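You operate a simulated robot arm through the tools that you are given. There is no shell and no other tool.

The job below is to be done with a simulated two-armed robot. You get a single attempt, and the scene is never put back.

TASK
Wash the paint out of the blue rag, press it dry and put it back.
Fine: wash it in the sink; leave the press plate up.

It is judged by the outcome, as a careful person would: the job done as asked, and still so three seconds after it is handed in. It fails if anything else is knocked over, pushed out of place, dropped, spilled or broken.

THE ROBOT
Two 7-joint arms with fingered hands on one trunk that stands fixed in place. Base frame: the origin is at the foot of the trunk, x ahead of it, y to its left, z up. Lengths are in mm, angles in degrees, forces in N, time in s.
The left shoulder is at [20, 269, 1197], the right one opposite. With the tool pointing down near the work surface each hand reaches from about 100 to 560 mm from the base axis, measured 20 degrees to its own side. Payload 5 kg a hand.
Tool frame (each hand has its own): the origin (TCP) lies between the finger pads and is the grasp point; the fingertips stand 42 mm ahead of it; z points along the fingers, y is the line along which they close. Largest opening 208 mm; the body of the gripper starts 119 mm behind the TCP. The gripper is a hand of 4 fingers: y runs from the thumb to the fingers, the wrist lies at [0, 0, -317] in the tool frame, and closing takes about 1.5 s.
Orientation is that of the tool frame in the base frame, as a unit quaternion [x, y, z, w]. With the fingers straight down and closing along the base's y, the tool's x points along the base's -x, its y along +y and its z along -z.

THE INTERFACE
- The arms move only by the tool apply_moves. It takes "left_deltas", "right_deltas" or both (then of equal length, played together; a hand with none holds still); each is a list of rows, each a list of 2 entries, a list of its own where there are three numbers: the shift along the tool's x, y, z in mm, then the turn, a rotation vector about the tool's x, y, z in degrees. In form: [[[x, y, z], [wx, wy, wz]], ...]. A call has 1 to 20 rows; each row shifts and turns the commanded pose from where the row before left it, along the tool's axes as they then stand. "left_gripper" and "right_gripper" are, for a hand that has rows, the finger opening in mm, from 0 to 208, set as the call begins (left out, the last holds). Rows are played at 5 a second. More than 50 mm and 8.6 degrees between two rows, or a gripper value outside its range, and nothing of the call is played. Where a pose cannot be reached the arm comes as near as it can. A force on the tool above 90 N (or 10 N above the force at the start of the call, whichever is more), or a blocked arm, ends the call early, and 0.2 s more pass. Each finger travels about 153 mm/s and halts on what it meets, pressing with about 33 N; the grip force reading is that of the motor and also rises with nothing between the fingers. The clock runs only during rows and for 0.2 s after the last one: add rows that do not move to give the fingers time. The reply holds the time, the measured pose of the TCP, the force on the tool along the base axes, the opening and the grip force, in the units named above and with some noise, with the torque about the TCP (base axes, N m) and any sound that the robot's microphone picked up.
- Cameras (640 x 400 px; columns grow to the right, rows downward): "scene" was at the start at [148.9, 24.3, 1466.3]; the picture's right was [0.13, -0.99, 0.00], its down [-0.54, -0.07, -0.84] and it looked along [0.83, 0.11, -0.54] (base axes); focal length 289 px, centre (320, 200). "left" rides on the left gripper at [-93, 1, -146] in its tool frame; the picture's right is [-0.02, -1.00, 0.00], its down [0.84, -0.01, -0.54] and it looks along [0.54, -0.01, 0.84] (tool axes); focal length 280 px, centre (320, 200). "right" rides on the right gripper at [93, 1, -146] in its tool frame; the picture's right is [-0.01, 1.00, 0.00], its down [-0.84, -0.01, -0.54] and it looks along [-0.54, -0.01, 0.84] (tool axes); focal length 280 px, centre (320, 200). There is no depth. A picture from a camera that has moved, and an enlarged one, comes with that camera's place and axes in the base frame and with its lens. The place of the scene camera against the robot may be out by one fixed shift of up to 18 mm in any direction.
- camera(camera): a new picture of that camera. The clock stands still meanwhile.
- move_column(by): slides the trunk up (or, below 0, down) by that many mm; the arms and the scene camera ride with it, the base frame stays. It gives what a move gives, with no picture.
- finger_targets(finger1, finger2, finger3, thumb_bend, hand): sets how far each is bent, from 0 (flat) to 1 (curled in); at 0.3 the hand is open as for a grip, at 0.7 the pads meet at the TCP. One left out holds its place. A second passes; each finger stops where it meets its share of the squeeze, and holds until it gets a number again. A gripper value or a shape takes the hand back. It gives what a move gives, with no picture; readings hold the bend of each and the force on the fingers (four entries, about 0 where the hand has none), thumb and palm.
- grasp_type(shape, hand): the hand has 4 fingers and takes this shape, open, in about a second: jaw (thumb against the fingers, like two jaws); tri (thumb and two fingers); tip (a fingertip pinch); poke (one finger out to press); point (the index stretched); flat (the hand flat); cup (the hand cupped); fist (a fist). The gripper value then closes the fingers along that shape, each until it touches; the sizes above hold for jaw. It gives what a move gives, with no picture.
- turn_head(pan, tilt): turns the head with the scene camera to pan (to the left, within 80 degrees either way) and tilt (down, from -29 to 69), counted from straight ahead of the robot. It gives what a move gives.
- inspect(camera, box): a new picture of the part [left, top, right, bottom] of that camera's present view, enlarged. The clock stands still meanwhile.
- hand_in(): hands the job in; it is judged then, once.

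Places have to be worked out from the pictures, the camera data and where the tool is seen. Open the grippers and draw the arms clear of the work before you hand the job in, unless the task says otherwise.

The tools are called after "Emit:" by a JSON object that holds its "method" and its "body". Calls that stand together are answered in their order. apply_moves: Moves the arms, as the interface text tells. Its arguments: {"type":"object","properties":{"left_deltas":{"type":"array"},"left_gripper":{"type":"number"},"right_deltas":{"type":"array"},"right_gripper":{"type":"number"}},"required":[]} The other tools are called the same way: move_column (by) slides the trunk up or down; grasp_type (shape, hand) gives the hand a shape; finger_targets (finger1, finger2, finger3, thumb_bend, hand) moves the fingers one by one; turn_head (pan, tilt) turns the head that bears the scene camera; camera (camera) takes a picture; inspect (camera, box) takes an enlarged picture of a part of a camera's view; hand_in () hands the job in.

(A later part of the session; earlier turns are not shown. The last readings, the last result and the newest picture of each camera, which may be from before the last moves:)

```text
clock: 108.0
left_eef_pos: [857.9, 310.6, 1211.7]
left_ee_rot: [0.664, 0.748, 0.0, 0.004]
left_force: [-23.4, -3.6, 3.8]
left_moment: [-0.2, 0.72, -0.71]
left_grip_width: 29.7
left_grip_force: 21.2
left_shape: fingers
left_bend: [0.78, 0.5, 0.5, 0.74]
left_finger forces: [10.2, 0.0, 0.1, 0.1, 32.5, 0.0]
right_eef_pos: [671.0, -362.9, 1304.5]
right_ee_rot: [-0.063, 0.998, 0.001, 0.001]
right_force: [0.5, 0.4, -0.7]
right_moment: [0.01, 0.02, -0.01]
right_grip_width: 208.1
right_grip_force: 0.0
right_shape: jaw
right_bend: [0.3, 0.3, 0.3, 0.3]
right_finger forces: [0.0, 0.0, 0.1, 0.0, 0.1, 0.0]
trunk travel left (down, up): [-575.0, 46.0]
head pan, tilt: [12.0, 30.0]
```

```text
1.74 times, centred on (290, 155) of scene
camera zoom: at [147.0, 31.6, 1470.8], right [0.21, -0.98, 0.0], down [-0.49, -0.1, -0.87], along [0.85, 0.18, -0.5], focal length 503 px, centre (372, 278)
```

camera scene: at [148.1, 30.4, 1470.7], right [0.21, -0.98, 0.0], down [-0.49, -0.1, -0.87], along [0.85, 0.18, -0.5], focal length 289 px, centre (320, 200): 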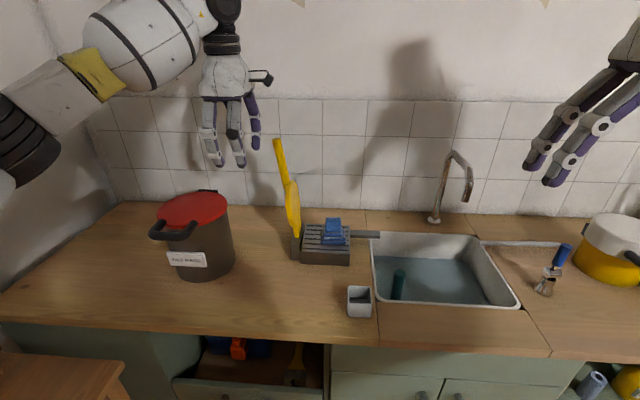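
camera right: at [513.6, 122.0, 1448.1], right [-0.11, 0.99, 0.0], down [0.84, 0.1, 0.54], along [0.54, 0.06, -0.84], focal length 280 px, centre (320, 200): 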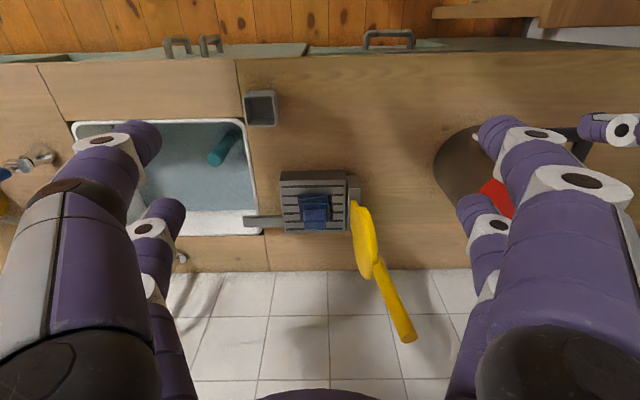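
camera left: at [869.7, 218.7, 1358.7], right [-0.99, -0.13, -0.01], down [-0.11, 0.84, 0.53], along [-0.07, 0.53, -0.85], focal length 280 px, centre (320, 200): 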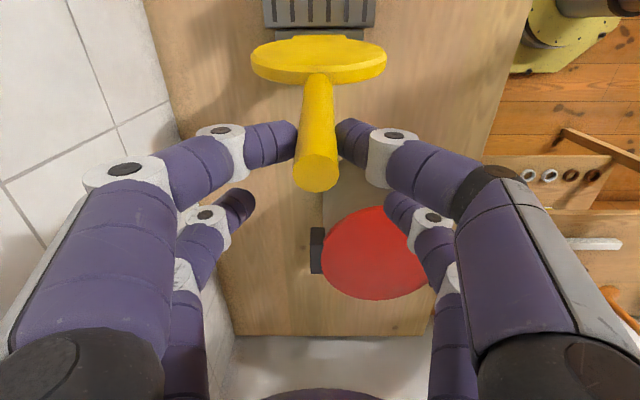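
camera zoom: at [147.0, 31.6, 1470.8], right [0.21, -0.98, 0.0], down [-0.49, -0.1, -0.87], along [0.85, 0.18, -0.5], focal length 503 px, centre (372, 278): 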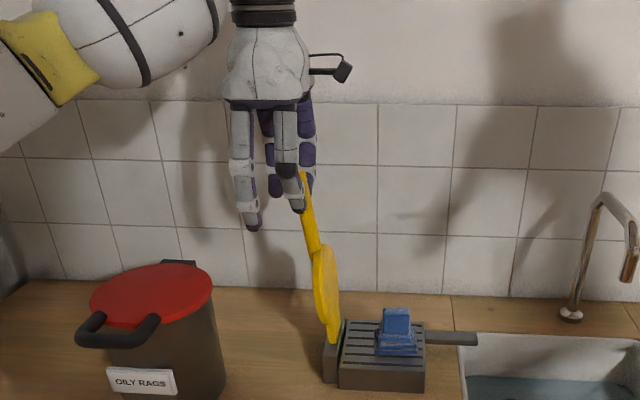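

The thumb carries more than finger 1, so the hand is a few mm too far forward. I shift it back 3 mm to balance the pinch.

Emit:
{"method": "apply_moves", "body": {"left_deltas": [[[0, -1.5, 0], [0, 0, 0]], [[0, -1.5, 0], [0, 0, 0]], [[0, 0, 0], [0, 0, 0]]]}}

```text
clock: 108.8
left_eef_pos: [856.6, 311.1, 1211.2]
left_ee_rot: [0.664, 0.748, -0.001, 0.005]
left_force: [-12.5, -3.9, 1.7]
left_moment: [-0.11, 0.37, -0.4]
left_grip_width: 29.3
left_grip_force: 19.8
left_shape: fingers
left_bend: [0.78, 0.5, 0.5, 0.74]
left_finger forces: [13.3, 0.1, 0.0, 0.0, 25.7, 0.0]
right_eef_pos: [671.4, -362.5, 1304.5]
right_ee_rot: [-0.064, 0.998, 0.0, 0.002]
right_force: [0.0, 0.0, -1.0]
right_moment: [-0.02, 0.0, -0.02]
right_grip_width: 208.1
right_grip_force: 0.1
right_shape: jaw
right_bend: [0.3, 0.3, 0.3, 0.3]
right_finger forces: [0.0, 0.0, 0.1, 0.0, 0.0, 0.0]
trunk travel left (down, up): [-575.0, 46.0]
head pan, tilt: [12.0, 30.0]
```

Better balance (13 vs 26 N). I shift another 2.5 mm back and firm up the pinch.

Emit:
{"method": "apply_moves", "body": {"left_deltas": [[[0, -2.5, 0], [0, 0, 0]], [[0, 0, 0], [0, 0, 0]]]}}

Emit:
{"method": "finger_targets", "body": {"hand": "left", "finger1": 0.9, "thumb_bend": 0.9}}

Emit:
{"method": "camera", "body": {"camera": "left"}}

```text
clock: 109.5
left_eef_pos: [854.4, 310.5, 1211.6]
left_ee_rot: [0.664, 0.748, 0.0, 0.003]
left_force: [-7.8, -2.9, 0.0]
left_moment: [-0.08, 0.17, -0.27]
left_grip_width: 29.5
left_grip_force: 17.7
left_shape: fingers
left_bend: [0.78, 0.5, 0.5, 0.74]
left_finger forces: [13.7, 0.0, 0.1, 0.0, 21.4, 0.0]
right_eef_pos: [671.4, -363.5, 1303.0]
right_ee_rot: [-0.063, 0.998, 0.001, 0.001]
right_force: [-0.2, -0.2, -0.4]
right_moment: [0.02, 0.05, 0.02]
right_grip_width: 208.1
right_grip_force: 0.0
right_shape: jaw
right_bend: [0.3, 0.3, 0.3, 0.3]
right_finger forces: [0.0, 0.0, 0.1, 0.0, 0.1, 0.0]
trunk travel left (down, up): [-575.0, 46.0]
head pan, tilt: [12.0, 30.0]
```

```text
clock: 110.5
left_eef_pos: [854.7, 310.4, 1211.1]
left_ee_rot: [0.663, 0.748, -0.001, 0.004]
left_force: [-17.4, -6.0, -17.0]
left_moment: [0.4, 0.43, -0.56]
left_grip_width: 29.5
left_grip_force: 19.8
left_shape: fingers
left_bend: [0.79, 0.5, 0.5, 0.72]
left_finger forces: [10.8, 0.0, 0.0, 0.0, 28.9, 0.1]
right_eef_pos: [672.2, -363.8, 1302.1]
right_ee_rot: [-0.064, 0.998, 0.001, -0.001]
right_force: [-0.2, -1.1, -0.1]
right_moment: [-0.04, 0.0, -0.03]
right_grip_width: 207.8
right_grip_force: 0.1
right_shape: jaw
right_bend: [0.3, 0.3, 0.3, 0.3]
right_finger forces: [0.0, 0.1, 0.0, 0.0, 0.1, 0.0]
trunk travel left (down, up): [-575.0, 46.0]
head pan, tilt: [12.0, 30.0]
```

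```text
taken
camera left: at [866.4, 218.5, 1357.4], right [-0.99, -0.13, 0.0], down [-0.11, 0.84, 0.53], along [-0.07, 0.53, -0.85], focal length 280 px, centre (320, 200)
```

left: 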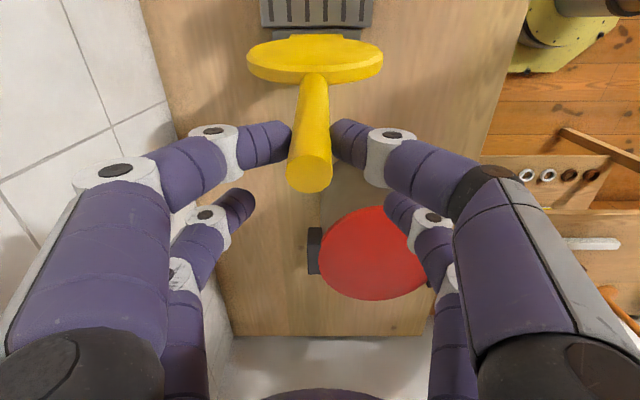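

In single-finger mode finger 1 only gets a third of the squeeze, so the pinch is lopsided. I switch back to the jaw grip, which balanced thumb and finger 1 before; the other pair closes on air.

Emit:
{"method": "apply_moves", "body": {"left_deltas": [[[0, 1.5, 0], [0, 0, 0]], [[0, 0, 0], [0, 0, 0]], [[0, 0, 0], [0, 0, 0]], [[0, 0, 0], [0, 0, 0]], [[0, 0, 0], [0, 0, 0]]], "left_gripper": 5}}

Emit:
{"method": "camera", "body": {"camera": "left"}}

```text
clock: 111.7
left_eef_pos: [854.9, 311.9, 1212.9]
left_ee_rot: [0.664, 0.748, -0.001, 0.004]
left_force: [-10.2, -1.9, -4.5]
left_moment: [0.1, 0.39, -0.3]
left_grip_width: 7.1
left_grip_force: 33.0
left_shape: jaw
left_bend: [0.75, 0.7, 0.7, 0.7]
left_finger forces: [21.1, 0.0, 0.1, 0.0, 31.1, 0.1]
right_eef_pos: [672.2, -362.3, 1304.2]
right_ee_rot: [-0.064, 0.998, 0.0, 0.001]
right_force: [0.2, -0.2, -0.6]
right_moment: [-0.01, 0.0, -0.02]
right_grip_width: 207.8
right_grip_force: 0.0
right_shape: jaw
right_bend: [0.3, 0.3, 0.3, 0.3]
right_finger forces: [0.1, 0.1, 0.0, 0.0, 0.0, 0.0]
trunk travel left (down, up): [-575.0, 46.0]
head pan, tilt: [12.0, 30.0]
```

```text
taken
camera left: at [867.2, 218.9, 1358.3], right [-0.99, -0.13, 0.0], down [-0.11, 0.84, 0.53], along [-0.07, 0.53, -0.85], focal length 280 px, centre (320, 200)
```

left: 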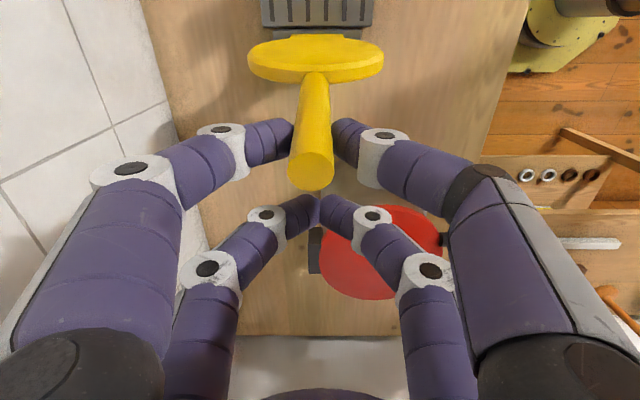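

The jaw pinch holds with 21–31 N. I start turning the lever: moving along an arc about the hinge (l≈128, z≈918, radius ≈270 mm), first 15° slowly.

Emit:
{"method": "apply_moves", "body": {"left_deltas": [[[-8, -1, -1], [0, 0, 0]], [[-9, 0, -1], [0, 0, 0]], [[-9, 0, -1], [0, 0, 0]], [[-9, 0, -0.5], [0, 0, 0]], [[-12, 0, 0], [0, 0, 0]], [[0, 0, 0], [0, 0, 0]]]}}

Emit:
{"method": "camera", "body": {"camera": "left"}}

Emit:
{"method": "inspect", "body": {"camera": "scene", "box": [200, 40, 380, 270]}}

```text
clock: 113.0
left_eef_pos: [861.4, 263.9, 1214.6]
left_ee_rot: [0.663, 0.748, 0.0, 0.005]
left_force: [-8.6, -0.3, -8.1]
left_moment: [0.44, 0.39, -0.28]
left_grip_width: 7.2
left_grip_force: 32.7
left_shape: jaw
left_bend: [0.75, 0.7, 0.7, 0.7]
left_finger forces: [21.1, 0.0, 0.0, 0.0, 29.7, 0.0]
right_eef_pos: [669.5, -361.6, 1302.4]
right_ee_rot: [-0.064, 0.998, -0.001, -0.001]
right_force: [-0.8, 0.5, 0.0]
right_moment: [-0.03, -0.02, 0.0]
right_grip_width: 207.8
right_grip_force: 0.0
right_shape: jaw
right_bend: [0.3, 0.3, 0.3, 0.3]
right_finger forces: [0.0, 0.0, 0.0, 0.1, 0.0, 0.0]
trunk travel left (down, up): [-575.0, 46.0]
head pan, tilt: [12.0, 30.0]
```

```text
taken
camera left: at [873.5, 171.2, 1361.9], right [-0.99, -0.13, 0.0], down [-0.11, 0.84, 0.53], along [-0.07, 0.53, -0.85], focal length 280 px, centre (320, 200)
```

left: 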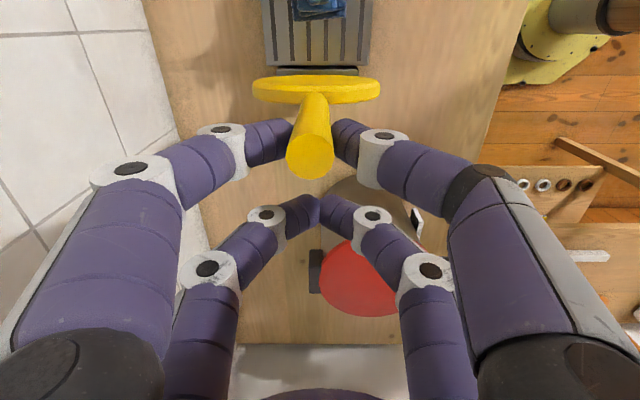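

```text
1.74 times, centred on (290, 155) of scene
camera zoom: at [148.8, 32.1, 1470.5], right [0.21, -0.98, 0.0], down [-0.49, -0.1, -0.87], along [0.85, 0.18, -0.5], focal length 503 px, centre (372, 278)
```

zoom: 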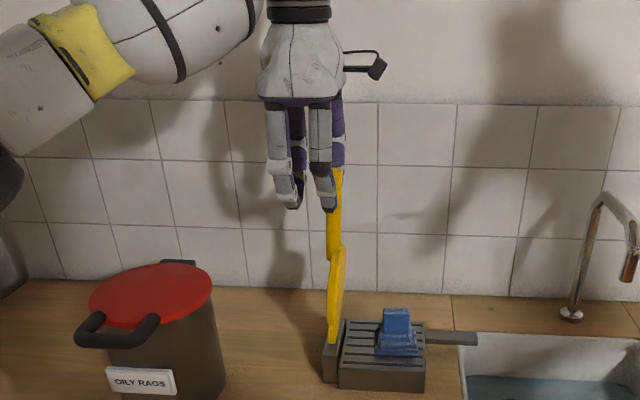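

The lever follows and stands upright now. I continue along the arc in half steps.

Emit:
{"method": "apply_moves", "body": {"left_deltas": [[[-12.6, 0, 1], [0, 0, 0]], [[-12.6, 0, 1.5], [0, 0, 0]], [[-18.5, 0, 3], [0, 0, 0]], [[-18.5, 0, 4], [0, 0, 0]], [[-18, 0, 5.3], [0, 0, 0]], [[-17.8, 0, 6.5], [0, 0, 0]], [[-17, 0, 7.8], [0, 0, 0]], [[-16.8, 0, 8.9], [0, 0, 0]], [[0, 0, 0], [0, 0, 0]]]}}

Emit:
{"method": "camera", "body": {"camera": "left"}}

Emit:
{"method": "inspect", "body": {"camera": "scene", "box": [200, 40, 400, 270]}}

```text
clock: 115.0
left_eef_pos: [878.7, 134.2, 1177.9]
left_ee_rot: [0.663, 0.748, -0.001, 0.004]
left_force: [-5.9, 12.1, -18.9]
left_moment: [1.05, 0.41, -0.04]
left_grip_width: 5.7
left_grip_force: 33.2
left_shape: jaw
left_bend: [0.75, 0.7, 0.7, 0.7]
left_finger forces: [19.6, 0.1, 0.0, 0.1, 24.5, 0.0]
right_eef_pos: [673.6, -361.4, 1302.7]
right_ee_rot: [-0.065, 0.998, 0.0, 0.0]
right_force: [-0.5, 0.4, 0.0]
right_moment: [-0.02, -0.01, -0.01]
right_grip_width: 207.6
right_grip_force: 0.2
right_shape: jaw
right_bend: [0.3, 0.3, 0.3, 0.3]
right_finger forces: [0.0, 0.0, 0.0, 0.1, 0.0, 0.0]
trunk travel left (down, up): [-575.0, 46.0]
head pan, tilt: [12.0, 30.0]
```

```text
taken
camera left: at [890.4, 43.0, 1324.6], right [-0.99, -0.13, 0.0], down [-0.12, 0.84, 0.53], along [-0.07, 0.53, -0.85], focal length 280 px, centre (320, 200)
```

left: 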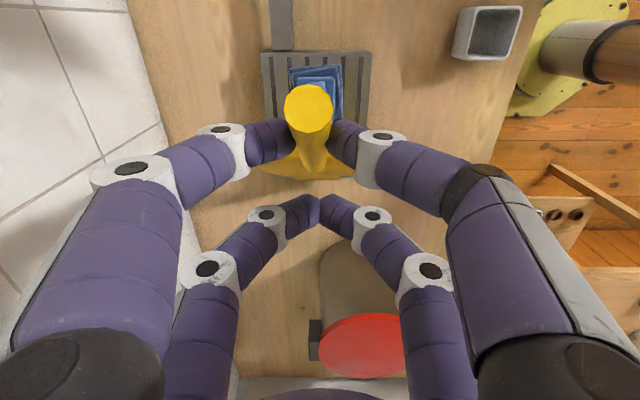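

```text
1.74 times, centred on (300, 155) of scene
camera zoom: at [149.6, 33.1, 1470.4], right [0.21, -0.98, 0.0], down [-0.49, -0.1, -0.87], along [0.85, 0.18, -0.5], focal length 503 px, centre (355, 278)
```

zoom: 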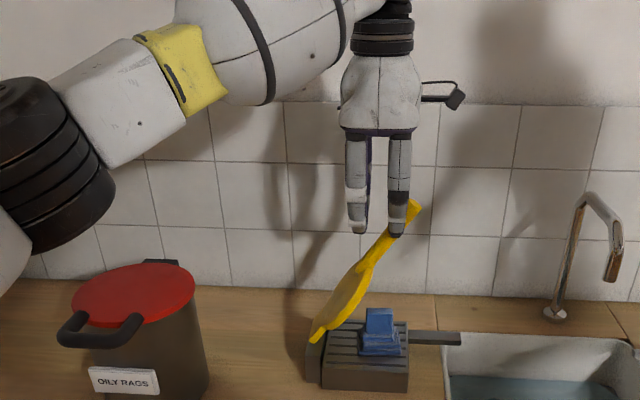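

The lever is at about 60° and the hand is pulling slightly outward along the rod (~20 N), so I tighten the radius a bit and go on in smaller steps toward the rag.

Emit:
{"method": "apply_moves", "body": {"left_deltas": [[[2, 0, 4], [0, 0, 0]], [[-10, 0, 7], [0, 0, 0]], [[-10, 0, 7], [0, 0, 0]], [[-10, 0, 7.5], [0, 0, 0]], [[0, 0, 0], [0, 0, 0]]]}}

Emit:
{"method": "inspect", "body": {"camera": "scene", "box": [250, 100, 410, 270]}}

Emit:
{"method": "camera", "body": {"camera": "left"}}

```text
clock: 116.2
left_eef_pos: [881.2, 104.8, 1152.3]
left_ee_rot: [0.664, 0.748, 0.0, 0.004]
left_force: [-1.3, 0.5, -0.6]
left_moment: [0.26, 0.09, -0.03]
left_grip_width: 6.0
left_grip_force: 33.4
left_shape: jaw
left_bend: [0.75, 0.7, 0.7, 0.7]
left_finger forces: [24.9, 0.0, 0.1, 0.1, 26.1, 0.1]
right_eef_pos: [671.4, -362.2, 1303.2]
right_ee_rot: [-0.064, 0.998, 0.001, 0.0]
right_force: [0.6, 1.5, 0.1]
right_moment: [-0.02, 0.02, 0.01]
right_grip_width: 207.8
right_grip_force: 0.0
right_shape: jaw
right_bend: [0.3, 0.3, 0.3, 0.3]
right_finger forces: [0.0, 0.0, 0.0, 0.0, 0.1, 0.1]
trunk travel left (down, up): [-575.0, 46.0]
head pan, tilt: [12.0, 30.0]
```

```text
2.35 times, centred on (330, 185) of scene
camera zoom: at [148.9, 32.0, 1470.6], right [0.21, -0.98, 0.0], down [-0.49, -0.1, -0.87], along [0.85, 0.18, -0.5], focal length 681 px, centre (296, 235)
```

zoom: 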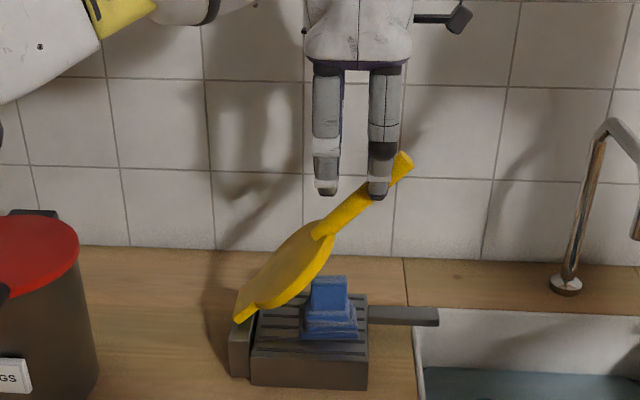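

```text
taken
camera left: at [893.1, 12.4, 1299.7], right [-0.99, -0.13, 0.0], down [-0.11, 0.84, 0.53], along [-0.07, 0.53, -0.85], focal length 280 px, centre (320, 200)
```

left: 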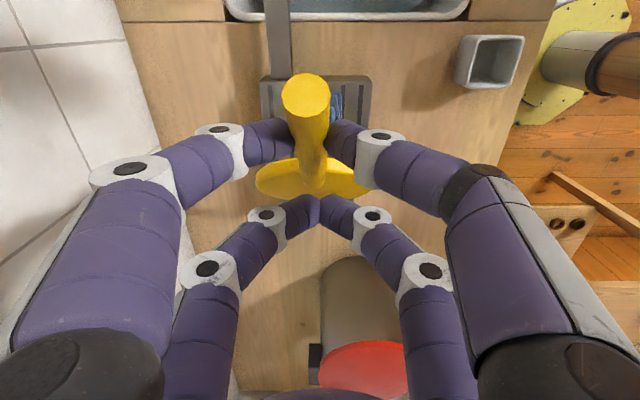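

Balanced now, with the lever near 50° and the plate close to the rag's top. I lower in 2° steps and watch for contact.

Emit:
{"method": "apply_moves", "body": {"left_deltas": [[[-7.2, 0, 6.2], [0, 0, 0]], [[-7, 0, 6.4], [0, 0, 0]], [[0, 0, 0], [0, 0, 0]]]}}

Emit:
{"method": "inspect", "body": {"camera": "scene", "box": [280, 130, 400, 270]}}

```text
clock: 117.0
left_eef_pos: [882.8, 91.3, 1139.7]
left_ee_rot: [0.664, 0.747, 0.0, 0.004]
left_force: [1.0, 4.3, -3.7]
left_moment: [0.42, 0.09, 0.04]
left_grip_width: 5.5
left_grip_force: 32.7
left_shape: jaw
left_bend: [0.75, 0.7, 0.7, 0.7]
left_finger forces: [25.2, 0.0, 0.1, 0.1, 25.0, 0.1]
right_eef_pos: [672.2, -362.4, 1302.5]
right_ee_rot: [-0.065, 0.998, 0.001, -0.001]
right_force: [1.1, -0.4, -0.5]
right_moment: [0.04, 0.0, 0.0]
right_grip_width: 207.8
right_grip_force: 0.0
right_shape: jaw
right_bend: [0.3, 0.3, 0.3, 0.3]
right_finger forces: [0.1, 0.1, 0.1, 0.0, 0.0, 0.1]
trunk travel left (down, up): [-575.0, 46.0]
head pan, tilt: [12.0, 30.0]
```

```text
2.86 times, centred on (340, 200) of scene
camera zoom: at [149.2, 32.2, 1470.5], right [0.21, -0.98, 0.0], down [-0.49, -0.1, -0.87], along [0.85, 0.18, -0.5], focal length 826 px, centre (263, 200)
```

zoom: 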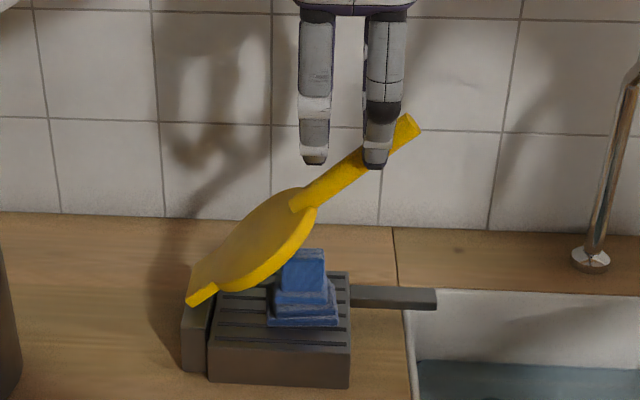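

Not yet touching. Another two 2° steps.

Emit:
{"method": "apply_moves", "body": {"left_deltas": [[[-6.5, 0, 6.6], [0, 0, 0]], [[-6.3, 0, 6.8], [0, 0, 0]], [[0, 0, 0], [0, 0, 0]]]}}

Emit:
{"method": "inspect", "body": {"camera": "scene", "box": [280, 130, 400, 270]}}

Emit:
{"method": "inspect", "body": {"camera": "left", "box": [200, 50, 440, 230]}}

```text
clock: 117.8
left_eef_pos: [884.2, 77.9, 1126.5]
left_ee_rot: [0.664, 0.748, 0.0, 0.004]
left_force: [-1.2, 3.3, -3.2]
left_moment: [0.42, 0.15, 0.01]
left_grip_width: 5.6
left_grip_force: 32.6
left_shape: jaw
left_bend: [0.75, 0.7, 0.7, 0.7]
left_finger forces: [24.3, 0.1, 0.0, 0.0, 25.4, 0.0]
right_eef_pos: [672.1, -362.3, 1302.4]
right_ee_rot: [-0.063, 0.998, 0.001, 0.0]
right_force: [0.4, -0.5, 0.2]
right_moment: [0.01, -0.01, 0.0]
right_grip_width: 208.1
right_grip_force: 0.0
right_shape: jaw
right_bend: [0.3, 0.3, 0.3, 0.3]
right_finger forces: [0.2, 0.1, 0.1, 0.0, 0.0, 0.1]
trunk travel left (down, up): [-575.0, 46.0]
head pan, tilt: [12.0, 30.0]
```

```text
2.86 times, centred on (340, 200) of scene
camera zoom: at [149.1, 32.1, 1470.5], right [0.21, -0.98, 0.0], down [-0.49, -0.1, -0.87], along [0.85, 0.18, -0.5], focal length 826 px, centre (263, 200)
```

zoom: 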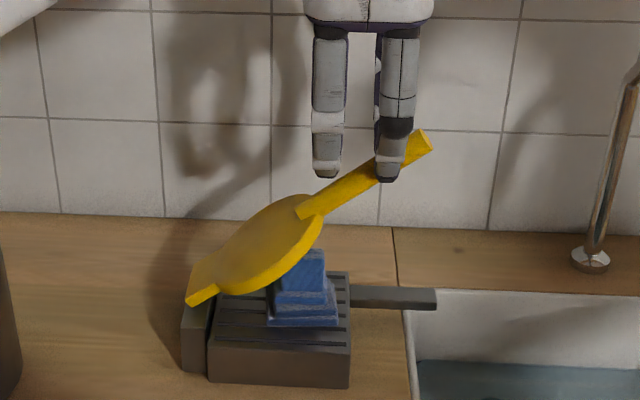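

```text
2.22 times, centred on (320, 140) of left
camera zoom: at [896.3, -13.4, 1272.8], right [-0.99, -0.13, 0.0], down [-0.11, 0.84, 0.53], along [-0.07, 0.53, -0.85], focal length 623 px, centre (320, 333)
```

zoom: 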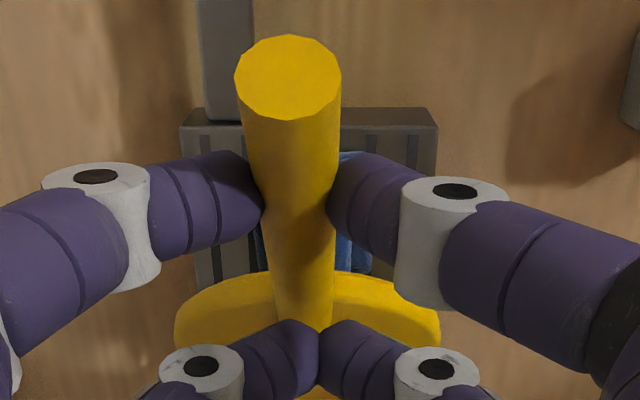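

Still no resistance at about 43°. Two more small steps.

Emit:
{"method": "apply_moves", "body": {"left_deltas": [[[-6.1, 0, 7.0], [0, 0, 0]], [[-5.9, 0, 7.2], [0, 0, 0]], [[0, 0, 0], [0, 0, 0]]]}}

Emit:
{"method": "inspect", "body": {"camera": "scene", "box": [280, 130, 400, 270]}}

```text
clock: 118.7
left_eef_pos: [885.4, 68.0, 1112.1]
left_ee_rot: [0.664, 0.748, -0.001, 0.004]
left_force: [-1.3, 9.0, -6.6]
left_moment: [0.62, 0.18, 0.09]
left_grip_width: 5.9
left_grip_force: 33.3
left_shape: jaw
left_bend: [0.75, 0.7, 0.7, 0.7]
left_finger forces: [23.2, 0.0, 0.0, 0.1, 24.3, 0.0]
right_eef_pos: [672.4, -361.8, 1302.9]
right_ee_rot: [-0.065, 0.998, -0.001, 0.0]
right_force: [-0.7, 0.0, -0.4]
right_moment: [0.01, 0.05, 0.03]
right_grip_width: 207.8
right_grip_force: 0.0
right_shape: jaw
right_bend: [0.3, 0.3, 0.3, 0.3]
right_finger forces: [0.0, 0.0, 0.1, 0.0, 0.0, 0.0]
trunk travel left (down, up): [-575.0, 46.0]
head pan, tilt: [12.0, 30.0]
```

```text
2.86 times, centred on (340, 200) of scene
camera zoom: at [149.2, 32.5, 1470.5], right [0.21, -0.98, 0.0], down [-0.49, -0.1, -0.87], along [0.85, 0.18, -0.5], focal length 826 px, centre (263, 200)
```

zoom: 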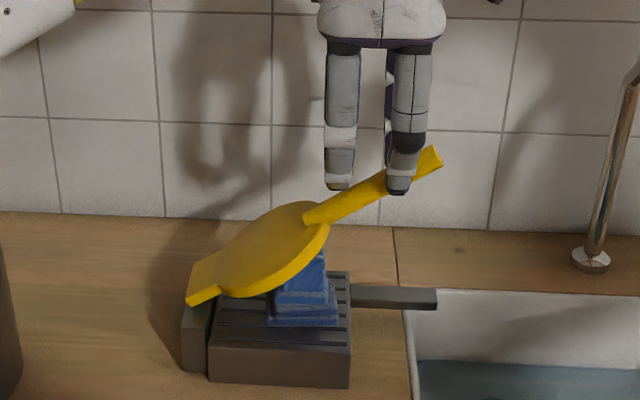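

Lever about 40°, plate at the rag's top edge. Continuing with small steps and slightly tighter radius.

Emit:
{"method": "apply_moves", "body": {"left_deltas": [[[-4, 0, 8.6], [0, 0, 0]], [[-5.2, 0, 7.6], [0, 0, 0]], [[0, 0, 0], [0, 0, 0]]]}}

Emit:
{"method": "inspect", "body": {"camera": "scene", "box": [280, 130, 400, 270]}}

Emit:
{"method": "camera", "body": {"camera": "right"}}

```text
clock: 119.5
left_eef_pos: [886.0, 58.9, 1097.7]
left_ee_rot: [0.664, 0.748, 0.0, 0.004]
left_force: [1.0, 3.6, 0.3]
left_moment: [0.37, 0.01, 0.11]
left_grip_width: 6.0
left_grip_force: 33.2
left_shape: jaw
left_bend: [0.75, 0.7, 0.7, 0.7]
left_finger forces: [26.5, 0.1, 0.1, 0.0, 24.3, 0.1]
right_eef_pos: [672.5, -363.5, 1303.4]
right_ee_rot: [-0.063, 0.998, 0.0, 0.0]
right_force: [-0.3, -1.1, 0.1]
right_moment: [-0.01, -0.02, 0.03]
right_grip_width: 207.8
right_grip_force: 0.0
right_shape: jaw
right_bend: [0.3, 0.3, 0.3, 0.3]
right_finger forces: [0.0, 0.0, 0.0, 0.1, 0.0, 0.0]
trunk travel left (down, up): [-575.0, 46.0]
head pan, tilt: [12.0, 30.0]
```

```text
2.86 times, centred on (340, 200) of scene
camera zoom: at [149.1, 32.1, 1470.6], right [0.21, -0.98, 0.0], down [-0.49, -0.1, -0.87], along [0.85, 0.18, -0.5], focal length 826 px, centre (263, 200)
```

zoom: 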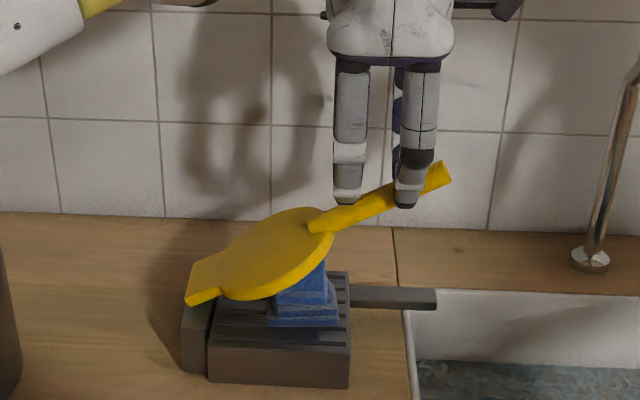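

```text
taken
camera right: at [578.9, -373.4, 1449.1], right [-0.11, 0.99, 0.0], down [0.84, 0.1, 0.54], along [0.54, 0.06, -0.84], focal length 280 px, centre (320, 200)
```

right: 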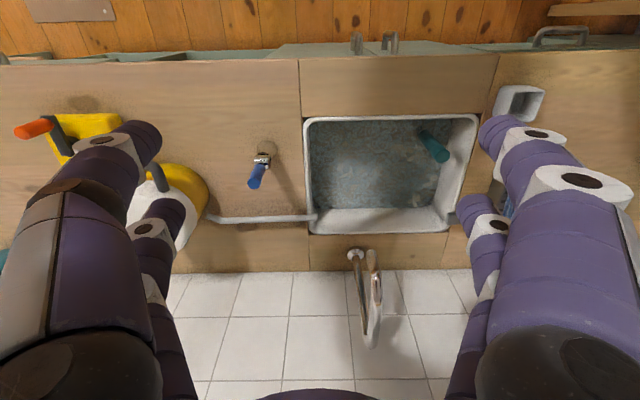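

The rag is being squeezed — the sink water shows ripples, as if water runs in from the press. Force is still low, so I keep lowering in small steps.

Emit:
{"method": "apply_moves", "body": {"left_deltas": [[[-5.0, 0, 7.4], [0, 0, 0]], [[-4.6, 0, 7.7], [0, 0, 0]], [[0, 0, 0], [0, 0, 0]]]}}

Emit:
{"method": "inspect", "body": {"camera": "scene", "box": [280, 130, 400, 270]}}

Emit:
{"method": "inspect", "body": {"camera": "scene", "box": [350, 210, 530, 320]}}

```text
clock: 120.2
left_eef_pos: [885.0, 56.9, 1091.9]
left_ee_rot: [0.662, 0.75, 0.001, 0.008]
left_force: [-12.3, 47.4, 73.6]
left_moment: [0.53, -0.42, 0.6]
left_grip_width: 10.3
left_grip_force: 32.9
left_shape: jaw
left_bend: [0.76, 0.7, 0.7, 0.72]
left_finger forces: [43.7, 0.0, 0.0, 0.0, 46.3, 0.0]
right_eef_pos: [669.0, -358.0, 1307.1]
right_ee_rot: [-0.065, 0.998, -0.001, 0.003]
right_force: [-0.4, 0.0, 1.1]
right_moment: [-0.05, -0.03, -0.02]
right_grip_width: 207.8
right_grip_force: 0.0
right_shape: jaw
right_bend: [0.3, 0.3, 0.3, 0.3]
right_finger forces: [0.0, 0.0, 0.0, 0.0, 0.0, 0.0]
trunk travel left (down, up): [-575.0, 46.0]
head pan, tilt: [12.0, 30.0]
```

```text
2.86 times, centred on (340, 200) of scene
camera zoom: at [143.3, 35.3, 1471.7], right [0.21, -0.98, 0.0], down [-0.49, -0.11, -0.87], along [0.85, 0.18, -0.5], focal length 826 px, centre (263, 200)
```

zoom: 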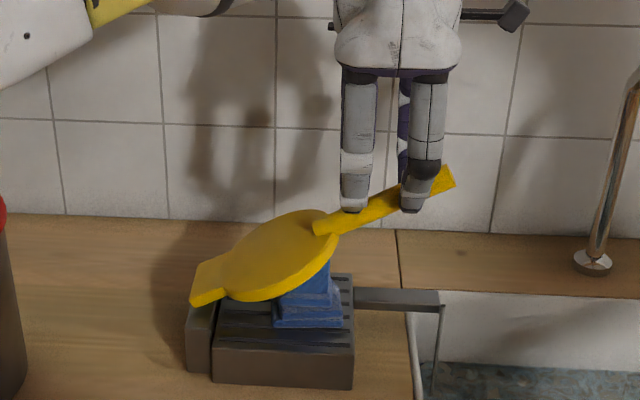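

```text
3.56 times, centred on (440, 265) of scene
camera zoom: at [143.3, 35.3, 1471.7], right [0.21, -0.98, 0.0], down [-0.49, -0.11, -0.87], along [0.85, 0.18, -0.5], focal length 1029 px, centre (-107, -31)
```

zoom: 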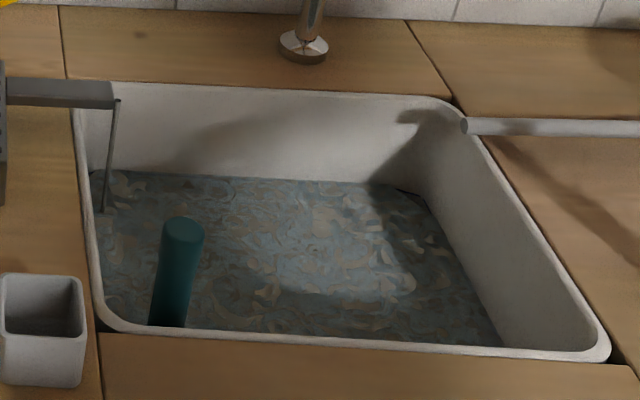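

Now it's truly pressing (about 88 N) and a stream runs from the press spout into the sink. I hold here and let the water come out.

Emit:
{"method": "apply_moves", "body": {"left_deltas": [[[0, 0, 0], [0, 0, 0]], [[0, 0, 0], [0, 0, 0]], [[0, 0, 0], [0, 0, 0]], [[0, 0, 0], [0, 0, 0]], [[0, 0, 0], [0, 0, 0]], [[0, 0, 0], [0, 0, 0]], [[0, 0, 0], [0, 0, 0]], [[0, 0, 0], [0, 0, 0]], [[0, 0, 0], [0, 0, 0]], [[0, 0, 0], [0, 0, 0]]]}}

Emit:
{"method": "inspect", "body": {"camera": "scene", "box": [280, 130, 420, 290]}}

```text
clock: 122.5
left_eef_pos: [883.7, 55.7, 1091.1]
left_ee_rot: [0.661, 0.75, 0.002, 0.008]
left_force: [-10.4, 52.1, 73.0]
left_moment: [0.63, -0.41, 0.71]
left_grip_width: 10.5
left_grip_force: 33.0
left_shape: jaw
left_bend: [0.76, 0.7, 0.7, 0.72]
left_finger forces: [43.9, 0.0, 0.0, 0.1, 44.5, 0.0]
right_eef_pos: [668.3, -359.1, 1306.6]
right_ee_rot: [-0.066, 0.998, -0.001, 0.002]
right_force: [-0.2, -0.4, 0.1]
right_moment: [0.03, -0.02, 0.01]
right_grip_width: 207.9
right_grip_force: 0.0
right_shape: jaw
right_bend: [0.3, 0.3, 0.3, 0.3]
right_finger forces: [0.0, 0.0, 0.1, 0.0, 0.1, 0.0]
trunk travel left (down, up): [-575.0, 46.0]
head pan, tilt: [12.0, 30.0]
```

```text
2.50 times, centred on (350, 210) of scene
camera zoom: at [143.4, 35.5, 1471.3], right [0.21, -0.98, 0.0], down [-0.49, -0.11, -0.87], along [0.85, 0.18, -0.5], focal length 723 px, centre (245, 175)
```

zoom: 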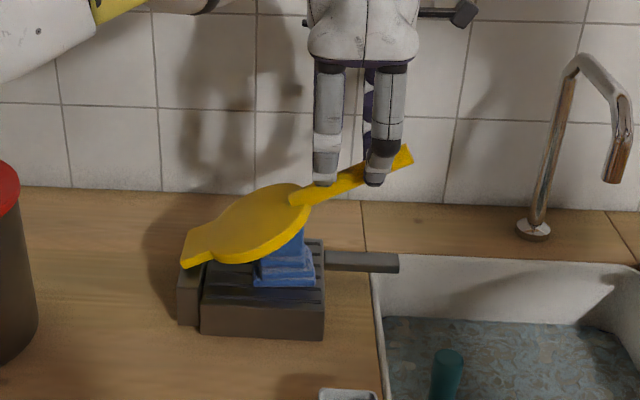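

The stream has stopped, so the water is pressed out. I hold the pressure a few seconds more to be sure.

Emit:
{"method": "apply_moves", "body": {"left_deltas": [[[0, 0, 0], [0, 0, 0]], [[0, 0, 0], [0, 0, 0]], [[0, 0, 0], [0, 0, 0]], [[0, 0, 0], [0, 0, 0]], [[0, 0, 0], [0, 0, 0]], [[0, 0, 0], [0, 0, 0]], [[0, 0, 0], [0, 0, 0]], [[0, 0, 0], [0, 0, 0]], [[0, 0, 0], [0, 0, 0]], [[0, 0, 0], [0, 0, 0]], [[0, 0, 0], [0, 0, 0]], [[0, 0, 0], [0, 0, 0]], [[0, 0, 0], [0, 0, 0]], [[0, 0, 0], [0, 0, 0]], [[0, 0, 0], [0, 0, 0]]]}}

Emit:
{"method": "inspect", "body": {"camera": "scene", "box": [300, 200, 380, 270]}}

Emit:
{"method": "camera", "body": {"camera": "left"}}

```text
clock: 125.7
left_eef_pos: [882.7, 55.1, 1091.7]
left_ee_rot: [0.662, 0.75, 0.001, 0.008]
left_force: [-10.5, 50.4, 70.8]
left_moment: [0.73, -0.43, 0.71]
left_grip_width: 10.4
left_grip_force: 32.6
left_shape: jaw
left_bend: [0.76, 0.7, 0.7, 0.72]
left_finger forces: [43.5, 0.1, 0.0, 0.1, 43.7, 0.1]
right_eef_pos: [667.6, -359.8, 1306.5]
right_ee_rot: [-0.064, 0.998, 0.0, 0.002]
right_force: [0.0, 0.7, 0.2]
right_moment: [0.03, 0.01, 0.01]
right_grip_width: 207.8
right_grip_force: 0.0
right_shape: jaw
right_bend: [0.3, 0.3, 0.3, 0.3]
right_finger forces: [0.0, 0.0, 0.0, 0.0, 0.1, 0.0]
trunk travel left (down, up): [-575.0, 46.0]
head pan, tilt: [12.0, 30.0]
```

```text
5.71 times, centred on (340, 235) of scene
camera zoom: at [143.5, 35.4, 1471.3], right [0.21, -0.98, 0.0], down [-0.49, -0.11, -0.87], along [0.85, 0.18, -0.5], focal length 1653 px, centre (206, 0)
```

zoom: 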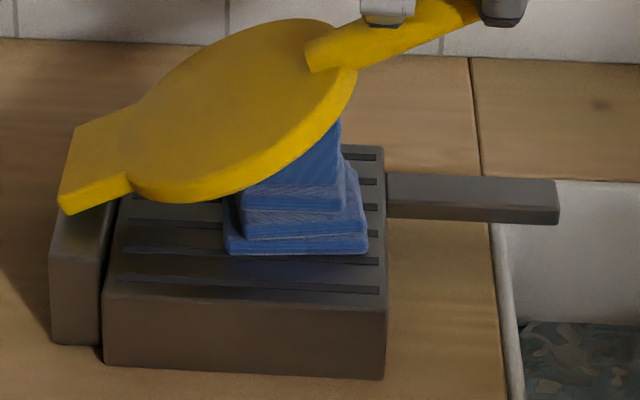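

```text
taken
camera left: at [895.0, -36.6, 1237.7], right [-0.99, -0.14, -0.01], down [-0.12, 0.84, 0.53], along [-0.06, 0.53, -0.85], focal length 280 px, centre (320, 200)
```

left: 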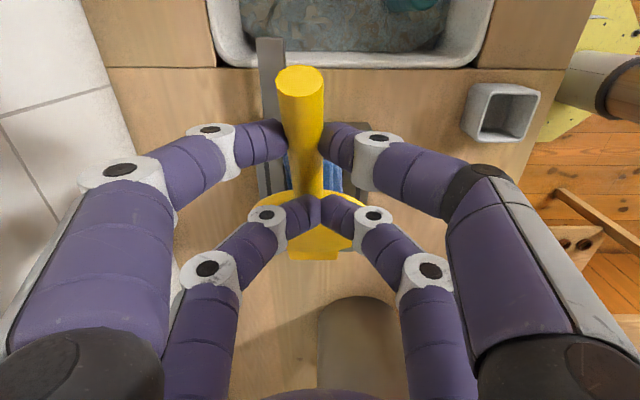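

The rag looks light and dry now. I raise the lever again along the same arc, checking that the pinch holds.

Emit:
{"method": "apply_moves", "body": {"left_deltas": [[[2.3, 0, -3.9], [0, 0, 0]], [[2.3, 0, -3.8], [0, 0, 0]], [[5.0, 0, -7.4], [0, 0, 0]], [[5.2, 0, -7.6], [0, 0, 0]], [[4, 0, -8.6], [0, 0, 0]], [[5.9, 0, -7.2], [0, 0, 0]], [[6.1, 0, -7], [0, 0, 0]], [[0, 0, 0], [0, 0, 0]]]}}

Emit:
{"method": "inspect", "body": {"camera": "scene", "box": [280, 130, 420, 290]}}

```text
clock: 127.5
left_eef_pos: [885.4, 78.4, 1127.6]
left_ee_rot: [0.664, 0.748, -0.001, 0.005]
left_force: [-8.1, 6.0, -8.9]
left_moment: [0.3, 0.4, -0.16]
left_grip_width: 5.6
left_grip_force: 33.4
left_shape: jaw
left_bend: [0.74, 0.7, 0.7, 0.7]
left_finger forces: [19.3, 0.0, 0.1, 0.0, 27.7, 0.1]
right_eef_pos: [671.7, -360.9, 1302.7]
right_ee_rot: [-0.063, 0.998, 0.0, -0.001]
right_force: [0.7, 0.3, 0.2]
right_moment: [-0.02, -0.02, 0.0]
right_grip_width: 207.7
right_grip_force: 0.0
right_shape: jaw
right_bend: [0.3, 0.3, 0.3, 0.3]
right_finger forces: [0.0, 0.0, 0.1, 0.0, 0.1, 0.0]
trunk travel left (down, up): [-575.0, 46.0]
head pan, tilt: [12.0, 30.0]
```

```text
2.50 times, centred on (350, 210) of scene
camera zoom: at [148.9, 32.4, 1470.5], right [0.21, -0.98, 0.0], down [-0.49, -0.1, -0.87], along [0.85, 0.18, -0.5], focal length 723 px, centre (245, 175)
```

zoom: 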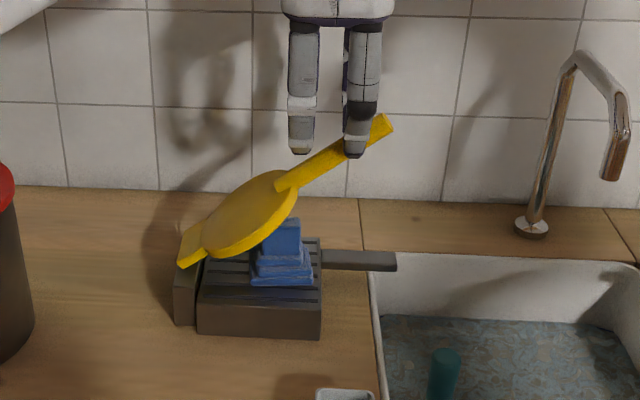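

The lever rises with the hand. I refit the arc (hinge ≈ l 131, z 936) and continue to nearly upright.

Emit:
{"method": "apply_moves", "body": {"left_deltas": [[[9.7, 0, -8.9], [0, 0, 0]], [[9.6, 0, -8.9], [0, 0, 0]], [[19.9, 0, -17.3], [0, 0, 0]], [[21.7, 0, -15.1], [0, 0, 0]], [[23, 0, -12.9], [0, 0, 0]], [[24.4, 0, -10.3], [0, 0, 0]], [[25.2, 0, -7.7], [0, 0, 0]], [[26, 0, -5.1], [0, 0, 0]], [[26.3, 0, -2.2], [0, 0, 0]], [[0, 0, 0], [0, 0, 0]]]}}

Emit:
{"method": "inspect", "body": {"camera": "scene", "box": [200, 60, 400, 270]}}

Emit:
{"method": "camera", "body": {"camera": "left"}}

```text
clock: 129.7
left_eef_pos: [859.4, 264.4, 1215.6]
left_ee_rot: [0.664, 0.748, -0.001, 0.004]
left_force: [0.8, -0.6, 0.3]
left_moment: [0.09, 0.08, -0.02]
left_grip_width: 3.3
left_grip_force: 32.9
left_shape: jaw
left_bend: [0.76, 0.7, 0.7, 0.73]
left_finger forces: [0.1, 0.1, 0.0, 0.0, 0.1, 0.0]
right_eef_pos: [671.7, -364.9, 1302.0]
right_ee_rot: [-0.064, 0.998, 0.001, 0.001]
right_force: [0.3, -1.2, -0.3]
right_moment: [0.08, 0.03, 0.01]
right_grip_width: 208.1
right_grip_force: 0.1
right_shape: jaw
right_bend: [0.3, 0.3, 0.3, 0.3]
right_finger forces: [0.0, 0.0, 0.0, 0.0, 0.1, 0.1]
trunk travel left (down, up): [-575.0, 46.0]
head pan, tilt: [12.0, 30.0]
```

```text
1.90 times, centred on (300, 165) of scene
camera zoom: at [149.2, 31.1, 1470.5], right [0.21, -0.98, 0.0], down [-0.49, -0.1, -0.87], along [0.85, 0.18, -0.5], focal length 551 px, centre (358, 267)
```

zoom: 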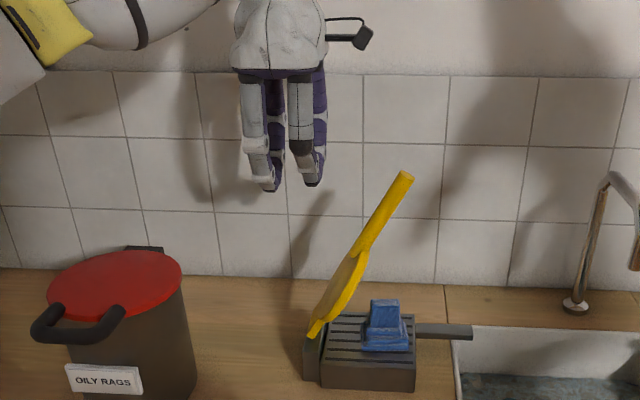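

```text
taken
camera left: at [872.0, 170.7, 1361.5], right [-0.99, -0.13, 0.0], down [-0.11, 0.84, 0.53], along [-0.07, 0.53, -0.85], focal length 280 px, centre (320, 200)
```

left: 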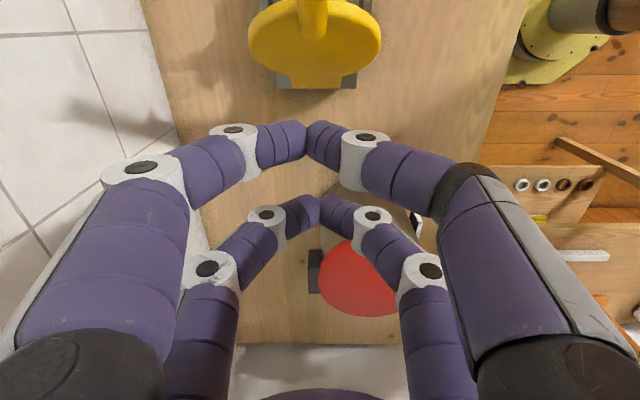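

The pinch slipped partway and the lever now rests still at about 60° (its hinge has friction). I'll push it up from its right side instead: first back the hand off toward the robot, go around to the right side of the lever, lower, and pitch slightly for reach.

Emit:
{"method": "apply_moves", "body": {"left_deltas": [[[0, -40, 0], [0, 0, 0]], [[0, -40, 0], [0, 0, 0]], [[0, -40, 0], [0, 0, 0]], [[0, -40, 0], [0, 0, 0]], [[-39.5, 0, 20], [0, 0, 0]], [[-39.5, 0, 20], [0, 0, 0]], [[-39.5, 0, 20], [0, 0, 0]], [[-39.5, 0, 20], [0, 0, 0]], [[-39.5, 0, 20], [0, 0, 0]], [[-39.5, 0, 20], [0, 0, 0]], [[0, 0, 0], [-6, 0, 0]], [[0, 0, 0], [-6, 0, 0]], [[0, 0, 0], [0, 0, 0]]]}}

Emit:
{"method": "camera", "body": {"camera": "scene"}}

Emit:
{"method": "camera", "body": {"camera": "left"}}

```text
clock: 132.4
left_eef_pos: [731.0, 8.4, 1095.9]
left_ee_rot: [0.659, 0.744, 0.077, 0.074]
left_force: [-0.1, 0.6, 0.0]
left_moment: [-0.06, 0.0, -0.03]
left_grip_width: 3.3
left_grip_force: 33.3
left_shape: jaw
left_bend: [0.76, 0.7, 0.7, 0.73]
left_finger forces: [0.0, 0.0, 0.1, 0.0, 0.1, 0.1]
right_eef_pos: [672.6, -361.3, 1303.9]
right_ee_rot: [-0.065, 0.998, 0.0, 0.0]
right_force: [-0.2, 0.6, 0.3]
right_moment: [-0.09, 0.01, -0.01]
right_grip_width: 207.7
right_grip_force: 0.1
right_shape: jaw
right_bend: [0.3, 0.3, 0.3, 0.3]
right_finger forces: [0.0, 0.1, 0.0, 0.1, 0.1, 0.1]
trunk travel left (down, up): [-575.0, 46.0]
head pan, tilt: [12.0, 30.0]
```

```text
taken
camera scene: at [148.9, 32.5, 1470.6], right [0.21, -0.98, 0.0], down [-0.49, -0.1, -0.87], along [0.85, 0.18, -0.5], focal length 289 px, centre (320, 200)
```

scene: 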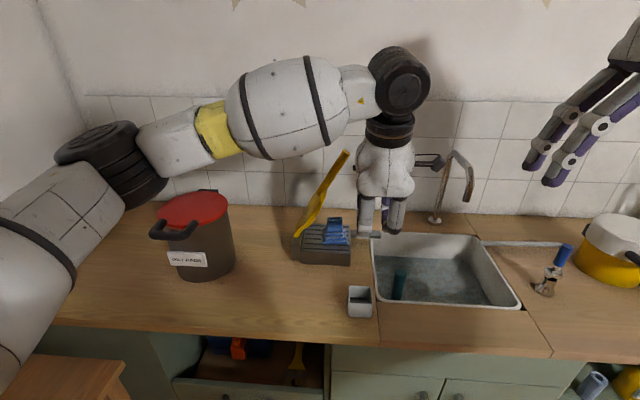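

```text
taken
camera left: at [712.0, -86.6, 1239.0], right [-0.97, -0.13, -0.21], down [-0.23, 0.83, 0.52], along [0.11, 0.55, -0.83], focal length 280 px, centre (320, 200)
```

left: 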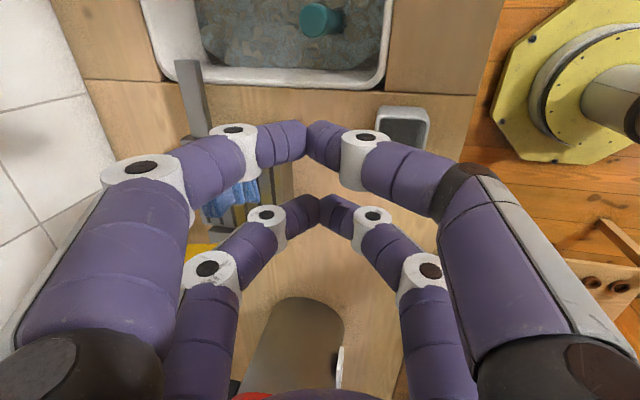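

The hand is now right of and in front of the lever. I move forward beside it, keeping the hand's left side about 17 mm right of the handle's end.

Emit:
{"method": "apply_moves", "body": {"left_deltas": [[[0, 39.1, 8.5], [0, 0, 0]], [[0, 39.1, 8.5], [0, 0, 0]], [[0, 39.1, 8.5], [0, 0, 0]], [[0, 39.1, 8.5], [0, 0, 0]], [[0, 0, 0], [0, 0, 0]], [[0, 0, 0], [0, 0, 0]]]}}

Emit:
{"method": "camera", "body": {"camera": "left"}}

Emit:
{"method": "inspect", "body": {"camera": "scene", "box": [260, 60, 440, 270]}}

```text
clock: 133.8
left_eef_pos: [888.0, 27.8, 1094.8]
left_ee_rot: [0.66, 0.743, 0.077, 0.074]
left_force: [-0.1, -0.1, -0.2]
left_moment: [0.02, 0.01, 0.05]
left_grip_width: 3.3
left_grip_force: 32.7
left_shape: jaw
left_bend: [0.76, 0.7, 0.7, 0.73]
left_finger forces: [0.0, 0.1, 0.0, 0.1, 0.0, 0.1]
right_eef_pos: [672.7, -363.0, 1302.4]
right_ee_rot: [-0.064, 0.998, 0.001, 0.0]
right_force: [0.3, 0.4, 0.0]
right_moment: [0.02, 0.04, 0.0]
right_grip_width: 208.0
right_grip_force: 0.0
right_shape: jaw
right_bend: [0.3, 0.3, 0.3, 0.3]
right_finger forces: [0.0, 0.0, 0.0, 0.0, 0.1, 0.0]
trunk travel left (down, up): [-575.0, 46.0]
head pan, tilt: [12.0, 30.0]
```

```text
taken
camera left: at [869.9, -68.2, 1237.9], right [-0.97, -0.13, -0.21], down [-0.23, 0.83, 0.52], along [0.11, 0.55, -0.83], focal length 280 px, centre (320, 200)
```

left: 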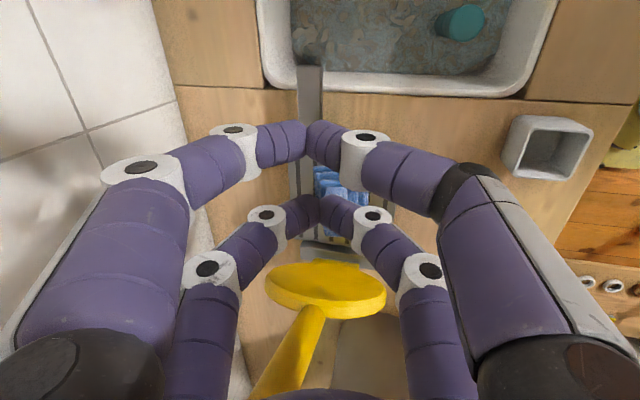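

```text
1.90 times, centred on (350, 165) of scene
camera zoom: at [149.1, 31.7, 1470.5], right [0.21, -0.98, 0.0], down [-0.49, -0.1, -0.87], along [0.85, 0.18, -0.5], focal length 551 px, centre (263, 267)
```

zoom: 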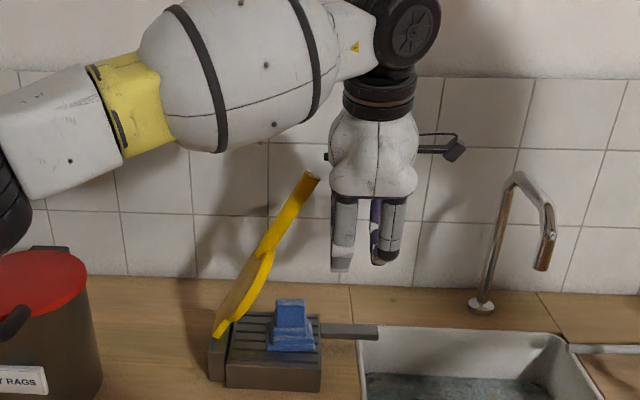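

The handle's end will pass freely between the finger roots into the hollow of the hand; the closed far-pair tips will push the plate. I centre in depth, move left 35 mm and take the pitch off.

Emit:
{"method": "apply_moves", "body": {"left_deltas": [[[0, 11.7, 2.5], [0, 0, 0]], [[17, 0, 0], [0, 0, 0]], [[18, 0, 0], [0, 0, 0]], [[0, 0, 0], [6, 0, 0]], [[0, 0, 0], [6, 0, 0]], [[0, 0, 0], [0, 0, 0]]]}}

Emit:
{"method": "camera", "body": {"camera": "left"}}

Emit:
{"method": "inspect", "body": {"camera": "scene", "box": [260, 60, 440, 270]}}

```text
clock: 135.2
left_eef_pos: [897.4, 63.3, 1095.4]
left_ee_rot: [0.663, 0.748, -0.001, 0.003]
left_force: [-0.4, 0.3, -0.6]
left_moment: [-0.04, -0.02, 0.01]
left_grip_width: 3.2
left_grip_force: 33.2
left_shape: jaw
left_bend: [0.76, 0.7, 0.7, 0.73]
left_finger forces: [0.0, 0.1, 0.0, 0.1, 0.0, 0.0]
right_eef_pos: [672.1, -361.6, 1303.4]
right_ee_rot: [-0.065, 0.998, 0.001, 0.001]
right_force: [0.4, 0.2, 0.2]
right_moment: [-0.03, -0.06, -0.01]
right_grip_width: 207.9
right_grip_force: 0.0
right_shape: jaw
right_bend: [0.3, 0.3, 0.3, 0.3]
right_finger forces: [0.1, 0.0, 0.0, 0.1, 0.1, 0.0]
trunk travel left (down, up): [-575.0, 46.0]
head pan, tilt: [12.0, 30.0]
```

```text
taken
camera left: at [909.0, -28.2, 1242.0], right [-0.99, -0.13, 0.0], down [-0.11, 0.84, 0.53], along [-0.07, 0.53, -0.85], focal length 280 px, centre (320, 200)
```

left: 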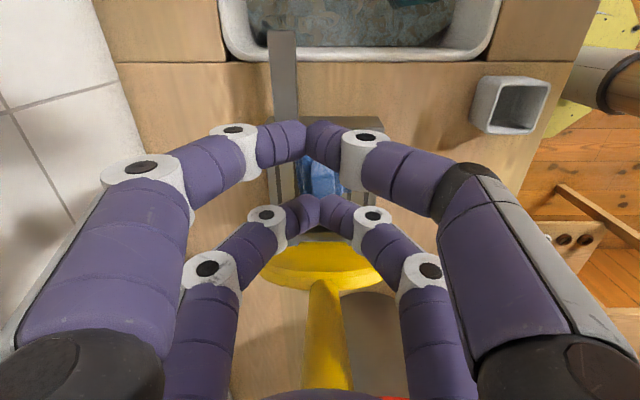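

```text
1.90 times, centred on (350, 165) of scene
camera zoom: at [148.7, 32.1, 1470.6], right [0.21, -0.98, 0.0], down [-0.49, -0.1, -0.87], along [0.85, 0.18, -0.5], focal length 551 px, centre (263, 267)
```

zoom: 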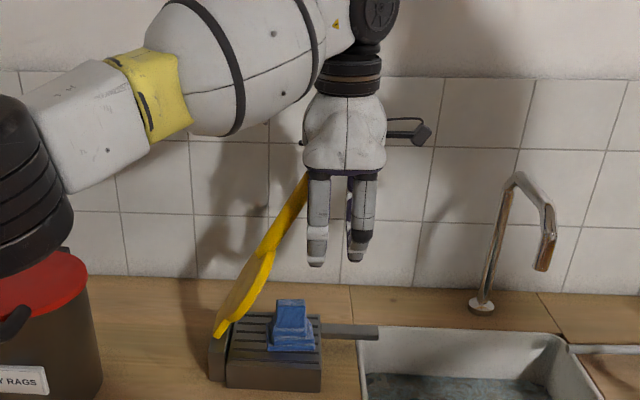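

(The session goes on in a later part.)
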